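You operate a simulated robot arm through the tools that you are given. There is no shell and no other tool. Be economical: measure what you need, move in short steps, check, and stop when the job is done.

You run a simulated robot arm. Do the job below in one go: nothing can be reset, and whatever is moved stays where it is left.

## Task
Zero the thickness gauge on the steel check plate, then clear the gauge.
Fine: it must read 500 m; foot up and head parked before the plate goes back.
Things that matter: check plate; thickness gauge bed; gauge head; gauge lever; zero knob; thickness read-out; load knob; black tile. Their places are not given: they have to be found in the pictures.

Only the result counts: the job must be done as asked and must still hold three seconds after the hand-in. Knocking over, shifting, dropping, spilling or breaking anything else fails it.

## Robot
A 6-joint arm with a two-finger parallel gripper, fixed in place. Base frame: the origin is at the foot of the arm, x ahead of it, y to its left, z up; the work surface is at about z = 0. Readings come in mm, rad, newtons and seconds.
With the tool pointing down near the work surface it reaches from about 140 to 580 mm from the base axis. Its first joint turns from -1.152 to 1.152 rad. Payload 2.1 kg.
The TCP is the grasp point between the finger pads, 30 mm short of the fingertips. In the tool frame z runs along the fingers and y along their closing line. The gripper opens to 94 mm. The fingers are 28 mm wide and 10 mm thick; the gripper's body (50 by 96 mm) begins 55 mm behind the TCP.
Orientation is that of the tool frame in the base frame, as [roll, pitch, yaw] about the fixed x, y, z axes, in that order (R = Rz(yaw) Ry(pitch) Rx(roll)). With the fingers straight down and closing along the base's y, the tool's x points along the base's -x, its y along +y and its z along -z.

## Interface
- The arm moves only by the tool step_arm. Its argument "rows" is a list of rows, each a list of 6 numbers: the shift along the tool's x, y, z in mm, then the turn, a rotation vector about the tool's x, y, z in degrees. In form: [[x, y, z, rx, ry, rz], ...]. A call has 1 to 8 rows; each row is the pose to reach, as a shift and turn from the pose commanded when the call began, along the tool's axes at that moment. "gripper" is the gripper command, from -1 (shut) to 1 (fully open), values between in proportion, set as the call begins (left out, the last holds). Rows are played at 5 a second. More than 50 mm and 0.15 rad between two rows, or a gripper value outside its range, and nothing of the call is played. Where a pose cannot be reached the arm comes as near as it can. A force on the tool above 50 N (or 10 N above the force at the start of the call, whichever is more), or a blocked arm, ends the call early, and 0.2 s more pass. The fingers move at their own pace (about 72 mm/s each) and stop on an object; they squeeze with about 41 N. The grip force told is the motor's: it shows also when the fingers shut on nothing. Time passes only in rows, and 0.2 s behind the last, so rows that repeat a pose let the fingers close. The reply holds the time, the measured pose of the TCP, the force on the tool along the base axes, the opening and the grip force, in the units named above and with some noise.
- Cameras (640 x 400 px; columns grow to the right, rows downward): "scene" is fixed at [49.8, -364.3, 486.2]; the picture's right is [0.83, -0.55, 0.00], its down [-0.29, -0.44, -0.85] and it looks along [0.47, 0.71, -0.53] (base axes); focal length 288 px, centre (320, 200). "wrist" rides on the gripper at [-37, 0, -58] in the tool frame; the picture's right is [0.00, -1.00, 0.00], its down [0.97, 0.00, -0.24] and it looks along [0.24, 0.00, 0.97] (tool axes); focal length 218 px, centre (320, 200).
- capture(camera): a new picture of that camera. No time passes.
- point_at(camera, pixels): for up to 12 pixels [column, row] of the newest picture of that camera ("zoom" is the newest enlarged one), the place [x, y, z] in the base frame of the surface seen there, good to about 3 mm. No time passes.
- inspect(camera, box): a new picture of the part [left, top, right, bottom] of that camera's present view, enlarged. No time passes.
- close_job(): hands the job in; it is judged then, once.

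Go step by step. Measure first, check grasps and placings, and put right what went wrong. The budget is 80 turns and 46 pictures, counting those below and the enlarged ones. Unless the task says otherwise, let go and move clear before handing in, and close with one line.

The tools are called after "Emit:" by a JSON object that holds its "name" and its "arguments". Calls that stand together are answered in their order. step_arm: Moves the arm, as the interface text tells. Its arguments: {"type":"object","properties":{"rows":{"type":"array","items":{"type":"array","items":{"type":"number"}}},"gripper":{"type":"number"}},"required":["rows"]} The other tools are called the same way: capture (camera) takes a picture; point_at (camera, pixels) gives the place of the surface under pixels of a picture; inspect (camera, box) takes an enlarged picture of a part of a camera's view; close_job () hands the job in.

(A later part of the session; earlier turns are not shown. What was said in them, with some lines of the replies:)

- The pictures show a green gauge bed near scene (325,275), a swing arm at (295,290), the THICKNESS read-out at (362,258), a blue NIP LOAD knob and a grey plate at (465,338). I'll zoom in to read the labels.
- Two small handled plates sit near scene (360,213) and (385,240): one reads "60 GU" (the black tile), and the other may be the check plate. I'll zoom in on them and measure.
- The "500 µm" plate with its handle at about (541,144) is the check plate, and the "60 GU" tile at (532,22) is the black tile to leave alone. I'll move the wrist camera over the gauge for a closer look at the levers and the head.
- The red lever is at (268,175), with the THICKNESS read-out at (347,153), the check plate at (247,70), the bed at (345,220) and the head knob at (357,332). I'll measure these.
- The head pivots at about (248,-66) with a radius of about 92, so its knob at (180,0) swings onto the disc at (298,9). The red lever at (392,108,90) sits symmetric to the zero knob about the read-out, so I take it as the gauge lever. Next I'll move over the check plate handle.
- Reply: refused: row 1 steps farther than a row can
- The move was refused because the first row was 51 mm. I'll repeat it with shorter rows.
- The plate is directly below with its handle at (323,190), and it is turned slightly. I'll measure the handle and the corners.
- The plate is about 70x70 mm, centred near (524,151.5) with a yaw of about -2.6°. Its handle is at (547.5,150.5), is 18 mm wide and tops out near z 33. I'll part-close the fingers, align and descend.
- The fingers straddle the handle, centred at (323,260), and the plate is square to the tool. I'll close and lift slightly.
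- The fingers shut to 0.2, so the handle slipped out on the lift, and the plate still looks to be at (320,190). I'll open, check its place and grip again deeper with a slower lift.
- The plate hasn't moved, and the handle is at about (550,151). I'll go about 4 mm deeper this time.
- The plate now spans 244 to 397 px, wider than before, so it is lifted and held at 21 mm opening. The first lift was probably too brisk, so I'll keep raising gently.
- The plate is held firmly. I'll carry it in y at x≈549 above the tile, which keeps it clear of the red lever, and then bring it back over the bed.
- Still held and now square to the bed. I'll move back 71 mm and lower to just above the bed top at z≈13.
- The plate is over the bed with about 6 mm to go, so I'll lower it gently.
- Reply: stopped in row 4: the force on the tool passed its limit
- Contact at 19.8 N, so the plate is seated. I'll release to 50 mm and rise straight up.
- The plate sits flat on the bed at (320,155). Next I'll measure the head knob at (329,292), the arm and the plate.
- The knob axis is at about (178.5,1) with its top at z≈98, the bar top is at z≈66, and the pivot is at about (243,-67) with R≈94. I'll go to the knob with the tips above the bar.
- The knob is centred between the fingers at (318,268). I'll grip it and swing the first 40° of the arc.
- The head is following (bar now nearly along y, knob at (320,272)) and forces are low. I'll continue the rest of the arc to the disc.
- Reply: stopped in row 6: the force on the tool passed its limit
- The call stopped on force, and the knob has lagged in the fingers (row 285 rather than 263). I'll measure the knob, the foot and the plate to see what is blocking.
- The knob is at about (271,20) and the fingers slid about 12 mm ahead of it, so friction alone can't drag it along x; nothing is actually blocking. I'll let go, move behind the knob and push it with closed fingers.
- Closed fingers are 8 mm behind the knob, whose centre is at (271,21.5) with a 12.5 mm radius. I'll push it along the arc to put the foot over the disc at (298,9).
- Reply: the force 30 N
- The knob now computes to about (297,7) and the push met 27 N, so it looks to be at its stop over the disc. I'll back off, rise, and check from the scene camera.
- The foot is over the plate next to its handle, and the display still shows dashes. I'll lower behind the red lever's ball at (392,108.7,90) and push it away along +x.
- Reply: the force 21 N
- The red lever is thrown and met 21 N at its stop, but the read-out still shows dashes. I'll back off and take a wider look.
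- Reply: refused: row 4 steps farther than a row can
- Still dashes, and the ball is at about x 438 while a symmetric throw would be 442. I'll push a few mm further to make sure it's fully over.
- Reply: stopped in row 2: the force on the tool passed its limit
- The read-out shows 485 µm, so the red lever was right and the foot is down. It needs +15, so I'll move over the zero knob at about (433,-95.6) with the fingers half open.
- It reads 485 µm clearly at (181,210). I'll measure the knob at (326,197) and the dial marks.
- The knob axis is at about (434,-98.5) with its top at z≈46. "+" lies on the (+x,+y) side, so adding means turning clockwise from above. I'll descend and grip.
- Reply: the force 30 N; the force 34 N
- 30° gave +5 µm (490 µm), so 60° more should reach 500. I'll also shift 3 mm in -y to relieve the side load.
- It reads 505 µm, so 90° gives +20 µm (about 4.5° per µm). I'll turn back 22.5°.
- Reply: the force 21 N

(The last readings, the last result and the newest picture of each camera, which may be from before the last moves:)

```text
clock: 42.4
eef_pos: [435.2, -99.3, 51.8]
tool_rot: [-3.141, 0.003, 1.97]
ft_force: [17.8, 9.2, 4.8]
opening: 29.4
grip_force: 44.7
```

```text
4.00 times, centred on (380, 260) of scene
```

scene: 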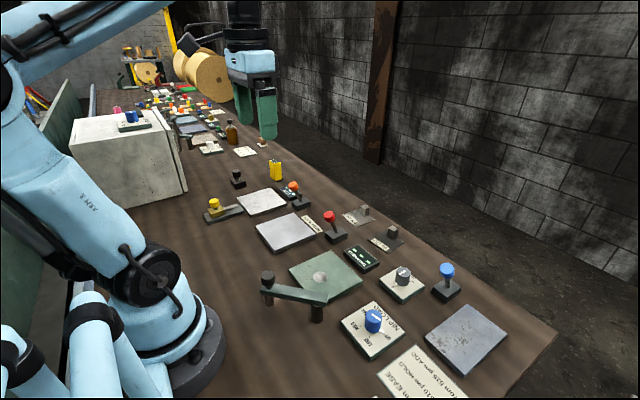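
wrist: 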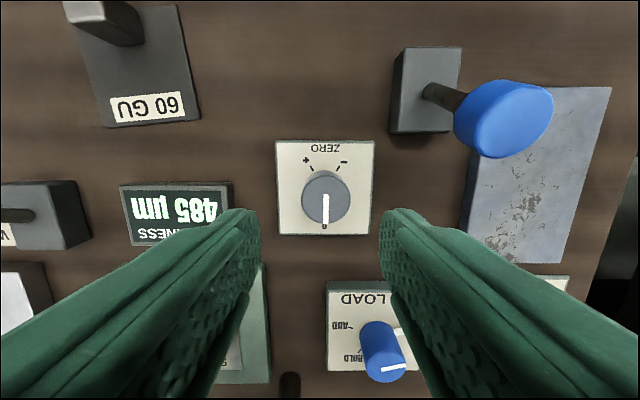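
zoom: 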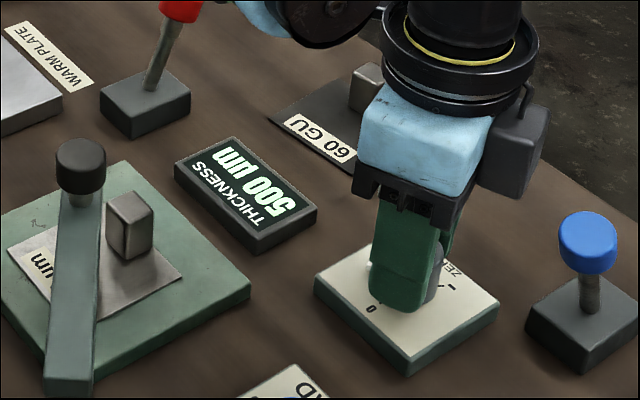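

It reads 500 µm. I'll release, rise and turn the wrist back.

Emit:
{"name": "step_arm", "arguments": {"rows": [[0, 0, 0, 0, 0, 0], [0, 0, 0, 0, 0, 0], [0, 0, 0, 0, 0, 0], [0, 0, -20, 0, 0, 0], [0, 0, -60, 0, 0, 0], [0, 0, -105, 0, 0, 0]], "gripper": 0.0}}

Emit:
{"name": "step_arm", "arguments": {"rows": [[0, 0, 0, 0, 0, -8.4], [0, 0, 0, 0, 0, -16.8], [0, 0, 0, 0, 0, -25.2], [0, 0, 0, 0, 0, -33.6], [0, 0, 0, 0, 0, -42], [0, 0, 0, 0, 0, -50.4], [0, 0, 0, 0, 0, -58.8], [0, 0, 0, 0, 0, -67.2]], "gripper": -1}}

Emit:
{"name": "inspect", "arguments": {"camera": "scene", "box": [260, 190, 450, 320]}}

```text
clock: 43.8
eef_pos: [432.4, -101.7, 156.2]
tool_rot: [-3.139, 0.003, 1.966]
ft_force: [-0.1, -0.9, 0.0]
opening: 46.9
grip_force: 0.1
```

```text
clock: 45.6
eef_pos: [434.3, -100.1, 155.9]
tool_rot: [-3.139, 0.001, -3.14]
ft_force: [0.1, -0.6, -0.1]
opening: 0.0
grip_force: 33.2
```

```text
3.08 times, centred on (355, 255) of scene
```

zoom: 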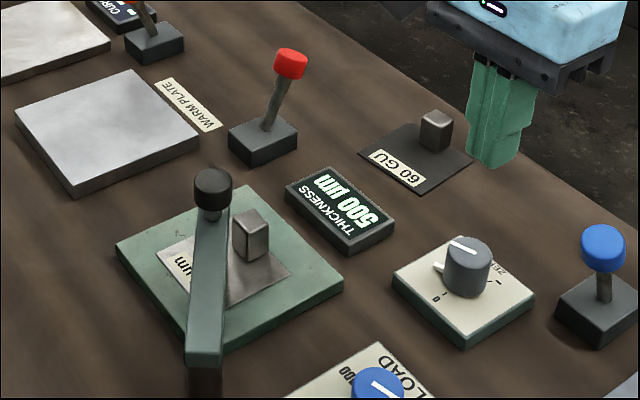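

500 µm holds after release. I'll locate the red ball in its thrown position on the zoom at (290,64).

Emit:
{"name": "point_at", "arguments": {"camera": "zoom", "pixels": [[290, 52], [290, 70], [278, 64], [302, 66], [213, 176], [213, 190]]}}

Emit:
{"name": "step_arm", "arguments": {"rows": [[-10, 35, -10, 0, 0, 0], [-22, 75, -10, 0, 0, 0], [-34, 115, -10, 0, 0, 0], [-46, 155, -10, 0, 0, 0], [-56, 195, -10, 0, 0, 0], [-58, 209.5, 0, 0, 0, 0], [-58, 209.5, 30, 0, 0, 0], [-58, 209.5, 30, 0, 0, 0]]}}

```text
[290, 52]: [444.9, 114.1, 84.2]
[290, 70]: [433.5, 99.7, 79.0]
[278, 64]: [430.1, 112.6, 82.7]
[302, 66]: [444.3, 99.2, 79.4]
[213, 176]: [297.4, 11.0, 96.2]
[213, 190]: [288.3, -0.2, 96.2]
```

```text
clock: 47.4
eef_pos: [493.3, 110.6, 125.1]
tool_rot: [-3.138, -0.001, 3.139]
ft_force: [0.3, 0.8, 0.4]
opening: 0.0
grip_force: 33.6
```

The ball is near (441,108,82). I'll lower beyond it at x=493 and push it back toward -x.

Emit:
{"name": "step_arm", "arguments": {"rows": [[0, -1.5, 12, 0, 0, 0], [0, -1.5, 25, 0, 0, 0], [10, -1.5, 25, 0, 0, 0], [22, -1.5, 25, 0, 0, 0], [30, -1.5, 25, 0, 0, 0], [38, -1.5, 25, 0, 0, 0]]}}

Emit:
{"name": "step_arm", "arguments": {"rows": [[8, 0, 0, 0, 0, 0], [15, 0, 0, 0, 0, 0], [22, 0, 0, 0, 0, 0], [28, 0, 0, 0, 0, 0], [33, 0, 0, 0, 0, 0], [37, 0, 0, 0, 0, 0], [40, 0, 0, 0, 0, 0], [42, 0, 0, 0, 0, 0]]}}

```text
clock: 48.8
eef_pos: [453.8, 108.7, 100.9]
tool_rot: [-3.138, 0.0, 3.14]
ft_force: [1.3, 0.2, -0.1]
opening: 0.1
grip_force: 33.1
```

```text
clock: 50.6
eef_pos: [419.4, 107.2, 100.7]
tool_rot: [-3.139, 0.025, 3.136]
ft_force: [11.2, 0.4, 0.3]
opening: 0.0
grip_force: 33.5
stopped in row 8: the force on the tool passed its limit (the readings are from after the stop); the commanded pose is now the measured one
```

The lever met its stop on the return side. I'll back off, rise, then move to the far side of the head knob and confirm the read-out has gone to dashes.

Emit:
{"name": "step_arm", "arguments": {"rows": [[-14, 0, 0, 0, 1.43, 0], [-18, 0, -25, 0, 1.43, 0], [-14, 0, -60, 0, 1.43, 0], [15, -25, -75, 0, 1.43, 0], [45, -60, -75, 0, 1.43, 0], [70, -98, -75, 0, 1.43, 0], [71, -100, -75, 0, 1.43, 0]]}}

Emit:
{"name": "inspect", "arguments": {"camera": "scene", "box": [260, 190, 450, 320]}}

```text
clock: 52.2
eef_pos: [344.4, 8.0, 173.4]
tool_rot: [-3.139, -0.005, 3.137]
ft_force: [0.2, -0.1, 0.0]
opening: 0.1
grip_force: 33.3
```

```text
3.08 times, centred on (355, 255) of scene
```

zoom: 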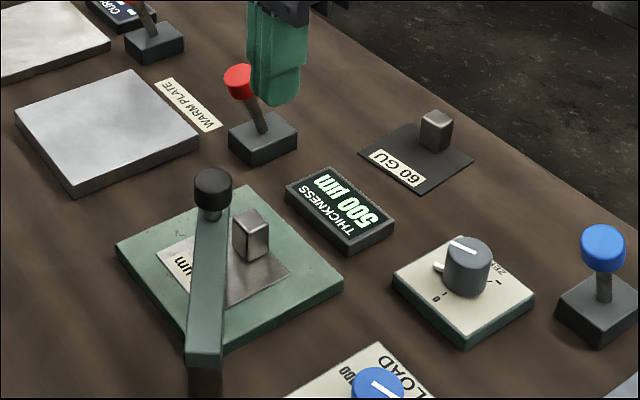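

The lever is back, but the read-out still shows 500. It lagged on the way down too, so I'll check the ball position and let a little time pass.

Emit:
{"name": "point_at", "arguments": {"camera": "zoom", "pixels": [[239, 70], [239, 88], [228, 80], [249, 82]]}}

Emit:
{"name": "step_arm", "arguments": {"rows": [[0, 0, 0, 0, 0, 0], [0, 0, 0, 0, 0, 0], [0, 0, 0, 0, 0, 0], [0, 0, 0, 0, 0, 0]]}}

Emit:
{"name": "inspect", "arguments": {"camera": "scene", "box": [260, 190, 450, 320]}}

```text
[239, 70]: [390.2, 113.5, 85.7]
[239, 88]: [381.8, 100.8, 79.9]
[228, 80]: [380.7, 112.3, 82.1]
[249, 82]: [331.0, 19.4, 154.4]
```

```text
clock: 53.2
eef_pos: [344.3, 9.7, 174.9]
tool_rot: [-3.141, -0.005, 3.138]
ft_force: [0.2, -0.3, -0.3]
opening: 0.0
grip_force: 32.7
```

```text
3.08 times, centred on (355, 255) of scene
```

zoom: 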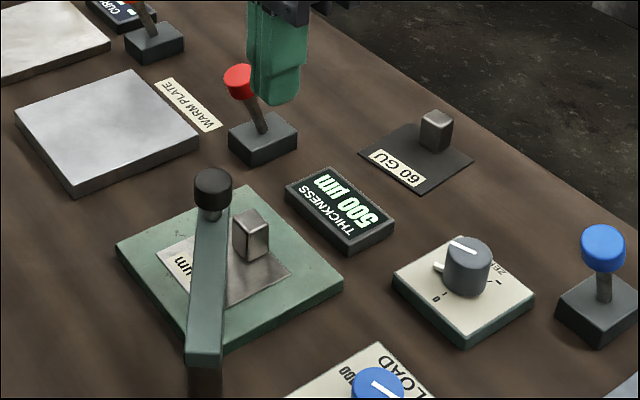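

The ball is back at its starting spot, and it stopped against 50 N, yet the display still holds 500. I'll lower beside the head to look at the foot-to-plate gap before moving it.

Emit:
{"name": "step_arm", "arguments": {"rows": [[5, 25, 0, 0, 0, 0], [10, 50, 10, 0, 0, 0], [14, 71, 35, 0, 0, 0], [14, 71, 70, 0, 0, 0], [14, 71, 70, 0, 0, 0]]}}

Emit:
{"name": "inspect", "arguments": {"camera": "wrist", "box": [340, 130, 560, 290]}}

```text
clock: 54.4
eef_pos: [331.0, 79.7, 102.8]
tool_rot: [-3.138, -0.005, 3.139]
ft_force: [0.1, 0.3, 0.0]
opening: 0.1
grip_force: 33.6
```

```text
2.50 times, centred on (450, 210) of wrist
```

zoom: 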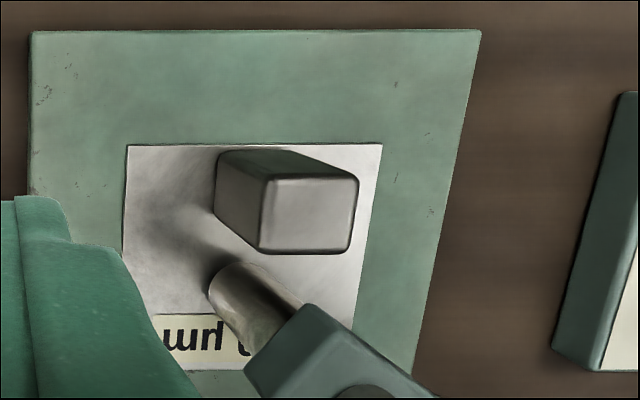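

I can see the foot tip at about (222,282) on the zoom and will measure its height against the plate.

Emit:
{"name": "point_at", "arguments": {"camera": "zoom", "pixels": [[214, 278], [218, 272], [222, 285], [230, 268], [218, 300], [240, 275], [260, 285], [190, 280], [205, 265], [195, 300], [240, 310], [280, 310]]}}

```text
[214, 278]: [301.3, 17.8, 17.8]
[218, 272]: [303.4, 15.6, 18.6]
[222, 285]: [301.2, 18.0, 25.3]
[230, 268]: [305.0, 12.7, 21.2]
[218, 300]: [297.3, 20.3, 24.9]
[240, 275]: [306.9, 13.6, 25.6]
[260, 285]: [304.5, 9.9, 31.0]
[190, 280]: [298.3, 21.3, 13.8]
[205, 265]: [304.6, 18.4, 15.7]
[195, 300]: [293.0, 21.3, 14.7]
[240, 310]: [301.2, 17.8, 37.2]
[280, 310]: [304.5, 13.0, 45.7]
```

The foot rim is at about z 18 against a plate top of about 14, with background visible between, so the foot is up and the display just holds its reading. I'll push the head back along its arc from the far side, watching the force.

Emit:
{"name": "step_arm", "arguments": {"rows": [[-10, -35, 0, 0, 0, 0], [-10, -70.7, 0, 0, 0, 0], [3, -71, 0, 0, 0, 0], [13.5, -66, 0, 0, 0, 0], [21, -62.7, 0, 0, 0, 0], [28.4, -59.4, 0, 0, 0, 0], [36.3, -57, 0, 0, 0, 0], [44.2, -55, 0, 0, 0, 0]]}}

```text
clock: 56.2
eef_pos: [286.7, 25.6, 103.6]
tool_rot: [-3.14, -0.004, 3.138]
ft_force: [0.0, 0.2, 0.4]
opening: 0.0
grip_force: 33.4
```

Forces are low and there's no snag. I'll continue the arc back to the parking spot.

Emit:
{"name": "step_arm", "arguments": {"rows": [[8, 0.3, 0, 0, 0, 0], [16.2, 0.4, 0, 0, 0, 0], [32.5, -1, 0, 0, 0, 0], [48.3, -5.3, 0, 0, 0, 0], [63.2, -12.2, 0, 0, 0, 0], [72.8, -18.5, 0, 0, 0, 0], [78, -22.8, 0, 0, 0, 0], [80.9, -25.4, 0, 0, 0, 0]]}}

Emit:
{"name": "capture", "arguments": {"camera": "scene"}}

```text
clock: 58.0
eef_pos: [205.3, -0.3, 104.9]
tool_rot: [-3.138, -0.005, 3.138]
ft_force: [0.4, 0.3, -0.8]
opening: 0.0
grip_force: 33.1
```

```text
1 pictures are left
```

scene: 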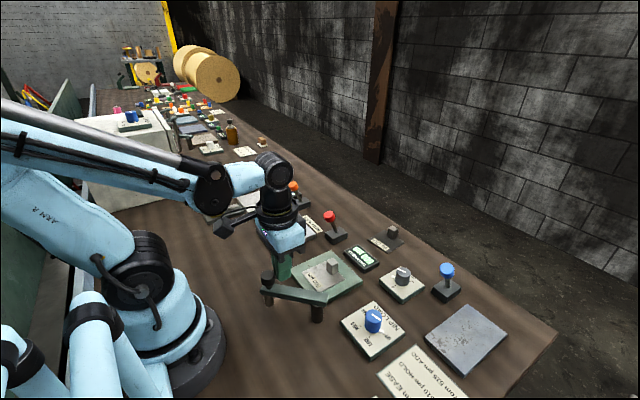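

The bar is back near its original line, from (266,290) to (325,300). I'll measure the knob, the bar end, and the plate on the bed from this same picture.

Emit:
{"name": "point_at", "arguments": {"camera": "scene", "pixels": [[266, 273], [268, 276], [264, 291], [270, 291], [325, 300], [333, 265], [331, 262], [308, 273], [345, 275], [326, 290], [325, 258], [362, 257]]}}

```text
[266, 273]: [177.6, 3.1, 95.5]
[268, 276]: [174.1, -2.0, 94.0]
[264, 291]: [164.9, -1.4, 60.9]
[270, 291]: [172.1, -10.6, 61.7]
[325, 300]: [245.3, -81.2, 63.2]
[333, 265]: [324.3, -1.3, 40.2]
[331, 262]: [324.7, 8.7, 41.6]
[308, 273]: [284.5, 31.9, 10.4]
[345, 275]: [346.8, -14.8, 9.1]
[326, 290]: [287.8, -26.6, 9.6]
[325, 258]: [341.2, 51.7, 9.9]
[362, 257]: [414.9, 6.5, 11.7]
```

The head is parked where it started (knob ≈(178,2)), and the plate handle is still at about (327,7) on the bed. I'll back away, open, and go down on the handle as before.

Emit:
{"name": "step_arm", "arguments": {"rows": [[-15, 0, 0, 0, 0, 0], [-40, 3, -25, 0, 0, 0], [-75, 5, -45, 0, 0, 0], [-110, 8, -45, 0, 0, 0], [-122.2, 8.6, -40, 0, 0, 0], [-122.2, 8.6, -10, 0, 0, 0], [-122.2, 8.6, 25, 0, 0, 0]], "gripper": -1}}

```text
clock: 59.6
eef_pos: [326.8, 8.0, 77.8]
tool_rot: [-3.139, -0.004, 3.137]
ft_force: [-0.3, 0.8, -0.3]
opening: 0.0
grip_force: 32.7
```

The gripper is still shut and the tips are just above the handle. I'll rise a little, open, then descend to the grip height.

Emit:
{"name": "step_arm", "arguments": {"rows": [[0, 0, -10, 0, 0, 0], [0, 0, -10, 0, 0, 0], [0, 0, -10, 0, 0, 0], [0, 0, 5, 0, 0, 0], [0, 0, 18, 0, 0, 0], [0, 0, 26, 0, 0, 0], [0, 0, 29.5, 0, 0, 0], [0, 0, 29.5, 0, 0, 0]], "gripper": 0.05}}

Emit:
{"name": "step_arm", "arguments": {"rows": [[0, 0, 0, 0, 0, 0], [0, 0, 0, 0, 0, 0], [0, 0, 0, 0, 0, 0], [0, 0, 0, 0, 0, 0], [0, 0, 0, 0, 0, 0], [0, 0, 0, 0, 0, 0]], "gripper": -1}}

Emit:
{"name": "step_arm", "arguments": {"rows": [[0, 0, -2, 0, 0, 0], [0, 0, -5, 0, 0, 0], [0, 0, -8, 0, 0, 0], [0, 0, -12, 0, 0, 0], [0, 0, -17, 0, 0, 0], [0, 0, -22, 0, 0, 0], [0, 0, -26, 0, 0, 0], [0, 0, -30, 0, 0, 0]]}}

```text
clock: 61.4
eef_pos: [327.3, 8.2, 48.9]
tool_rot: [-3.14, -0.005, 3.138]
ft_force: [0.3, -0.2, 0.1]
opening: 49.5
grip_force: 0.1
```

```text
clock: 62.8
eef_pos: [328.0, 7.6, 48.9]
tool_rot: [-3.139, -0.005, 3.138]
ft_force: [0.1, -0.4, 1.2]
opening: 20.8
grip_force: 40.8
```

```text
clock: 64.6
eef_pos: [328.5, 9.4, 79.5]
tool_rot: [-3.139, -0.005, 3.138]
ft_force: [-0.7, 0.3, -0.9]
opening: 21.0
grip_force: 41.0
```

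The plate is held (opening 21.0). I'll carry it out along +x, then across in y with the original -2.6° turn.

Emit:
{"name": "step_arm", "arguments": {"rows": [[-8, 0, -6, 0, 0, 0], [-30, 0.1, -12, 0, 0, 0], [-64, 0.2, -14, 0, 0, 0], [-104, 0.4, -14, 0, 0, 0], [-144, 0.5, -14, 0, 0, 0], [-182, 0.7, -14, 0, 0, 0], [-208, 0.8, -14, 0, 0, 0], [-220.5, 0.8, -14, 0, 0, 0]]}}

Emit:
{"name": "step_arm", "arguments": {"rows": [[0, 8, 0, 0, 0, 0.3], [0, 26, 0, 0, 0, 0.8], [0, 50, 0, 0, 0, 1.3], [0, 76, 0, 0, 0, 1.8], [0, 102, 0, 0, 0, 2.3], [0, 124, 0, 0, 0, 2.4], [0, 137, 0, 0, 0, 2.4], [0, 142.4, 0, 0, 0, 2.4]]}}

```text
clock: 66.4
eef_pos: [549.2, 7.1, 91.8]
tool_rot: [-3.139, -0.006, 3.138]
ft_force: [0.3, 0.6, -1.1]
opening: 21.1
grip_force: 41.0
```

```text
clock: 68.2
eef_pos: [550.2, 151.2, 91.2]
tool_rot: [-3.139, -0.005, 3.096]
ft_force: [0.1, -0.2, -0.7]
opening: 21.3
grip_force: 40.5
```

It's over the home spot. I'll lower gently until contact, expected near TCP z≈34.

Emit:
{"name": "step_arm", "arguments": {"rows": [[0.7, 0, 10, 0, 0, 0], [0.7, 0, 25, 0, 0, 0], [0.7, 0, 40, 0, 0, 0], [0.7, 0, 50, 0, 0, 0], [0.7, 0, 54, 0, 0, 0], [0.7, 0, 55.5, 0, 0, 0]]}}

Emit:
{"name": "step_arm", "arguments": {"rows": [[0, 0, 0.7, 0, 0, 0], [0, 0, 1.2, 0, 0, 0], [0, 0, 1.7, 0, 0, 0]]}}

```text
clock: 69.6
eef_pos: [549.1, 150.4, 35.6]
tool_rot: [-3.139, -0.004, 3.098]
ft_force: [0.9, 0.5, 13.2]
opening: 21.2
grip_force: 41.1
```

```text
clock: 70.4
eef_pos: [549.2, 149.7, 36.4]
tool_rot: [-3.139, -0.003, 3.097]
ft_force: [-1.2, 0.7, 50.6]
opening: 20.9
grip_force: 40.9
```

The plate is seated with firm contact. I'll ease the load, release and rise clear.

Emit:
{"name": "step_arm", "arguments": {"rows": [[0, 0, -1.2, 0, 0, 0], [0, 0, -1.2, 0, 0, 0]]}}

Emit:
{"name": "step_arm", "arguments": {"rows": [[0, 0, 0, 0, 0, 0], [0, 0, 0, 0, 0, 0], [0, 0, 0, 0, 0, 0], [0, 0, -15, 0, 0, 0], [0, 0, -50, 0, 0, 0], [0, 0, -95, 0, 0, 0], [20, 0, -130, 0, 0, 0], [50, -30, -150, 0, 0, 0]], "gripper": 0.05}}

Emit:
{"name": "capture", "arguments": {"camera": "wrist"}}

```text
clock: 71.0
eef_pos: [548.2, 150.0, 36.4]
tool_rot: [-3.141, -0.006, 3.096]
ft_force: [-3.6, 1.4, 37.6]
opening: 20.9
grip_force: 40.9
```

```text
clock: 72.8
eef_pos: [498.5, 123.4, 187.2]
tool_rot: [-3.141, -0.003, 3.096]
ft_force: [0.3, 0.2, 0.2]
opening: 49.4
grip_force: 0.1
```

```text
0 pictures are left
```

wrist: 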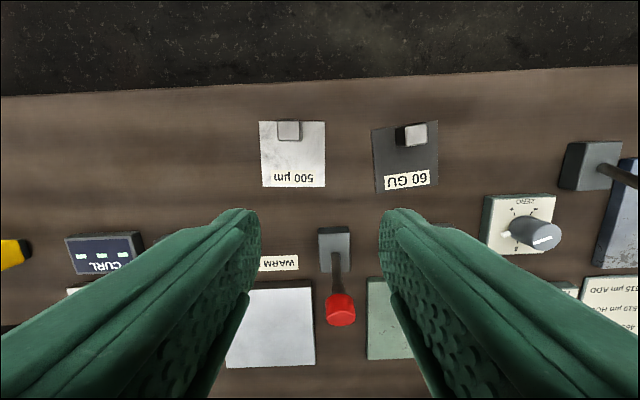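

The plate is flat at home at (292,155). I'll verify its corners against the start.

Emit:
{"name": "point_at", "arguments": {"camera": "wrist", "pixels": [[261, 123], [324, 123], [263, 185], [323, 185], [289, 130], [340, 308]]}}

```text
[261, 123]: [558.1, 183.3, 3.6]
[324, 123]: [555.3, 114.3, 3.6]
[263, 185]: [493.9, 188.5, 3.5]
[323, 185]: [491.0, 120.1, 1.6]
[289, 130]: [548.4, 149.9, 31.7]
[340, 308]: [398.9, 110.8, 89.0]
```

The plate corners match where they started, the lever is up, the head is parked and the gripper is empty and clear. I'll hand in.

Emit:
{"name": "close_job", "arguments": {}}

```text
The job is handed in.
```

I zeroed the thickness gauge to 500 µm on the check plate, lifted the foot, parked the head and put the plate back in its place. The read-out still showed 500 after I lifted the foot, so I confirmed the foot was up from the lever position and the gap above the plate, not from the display.
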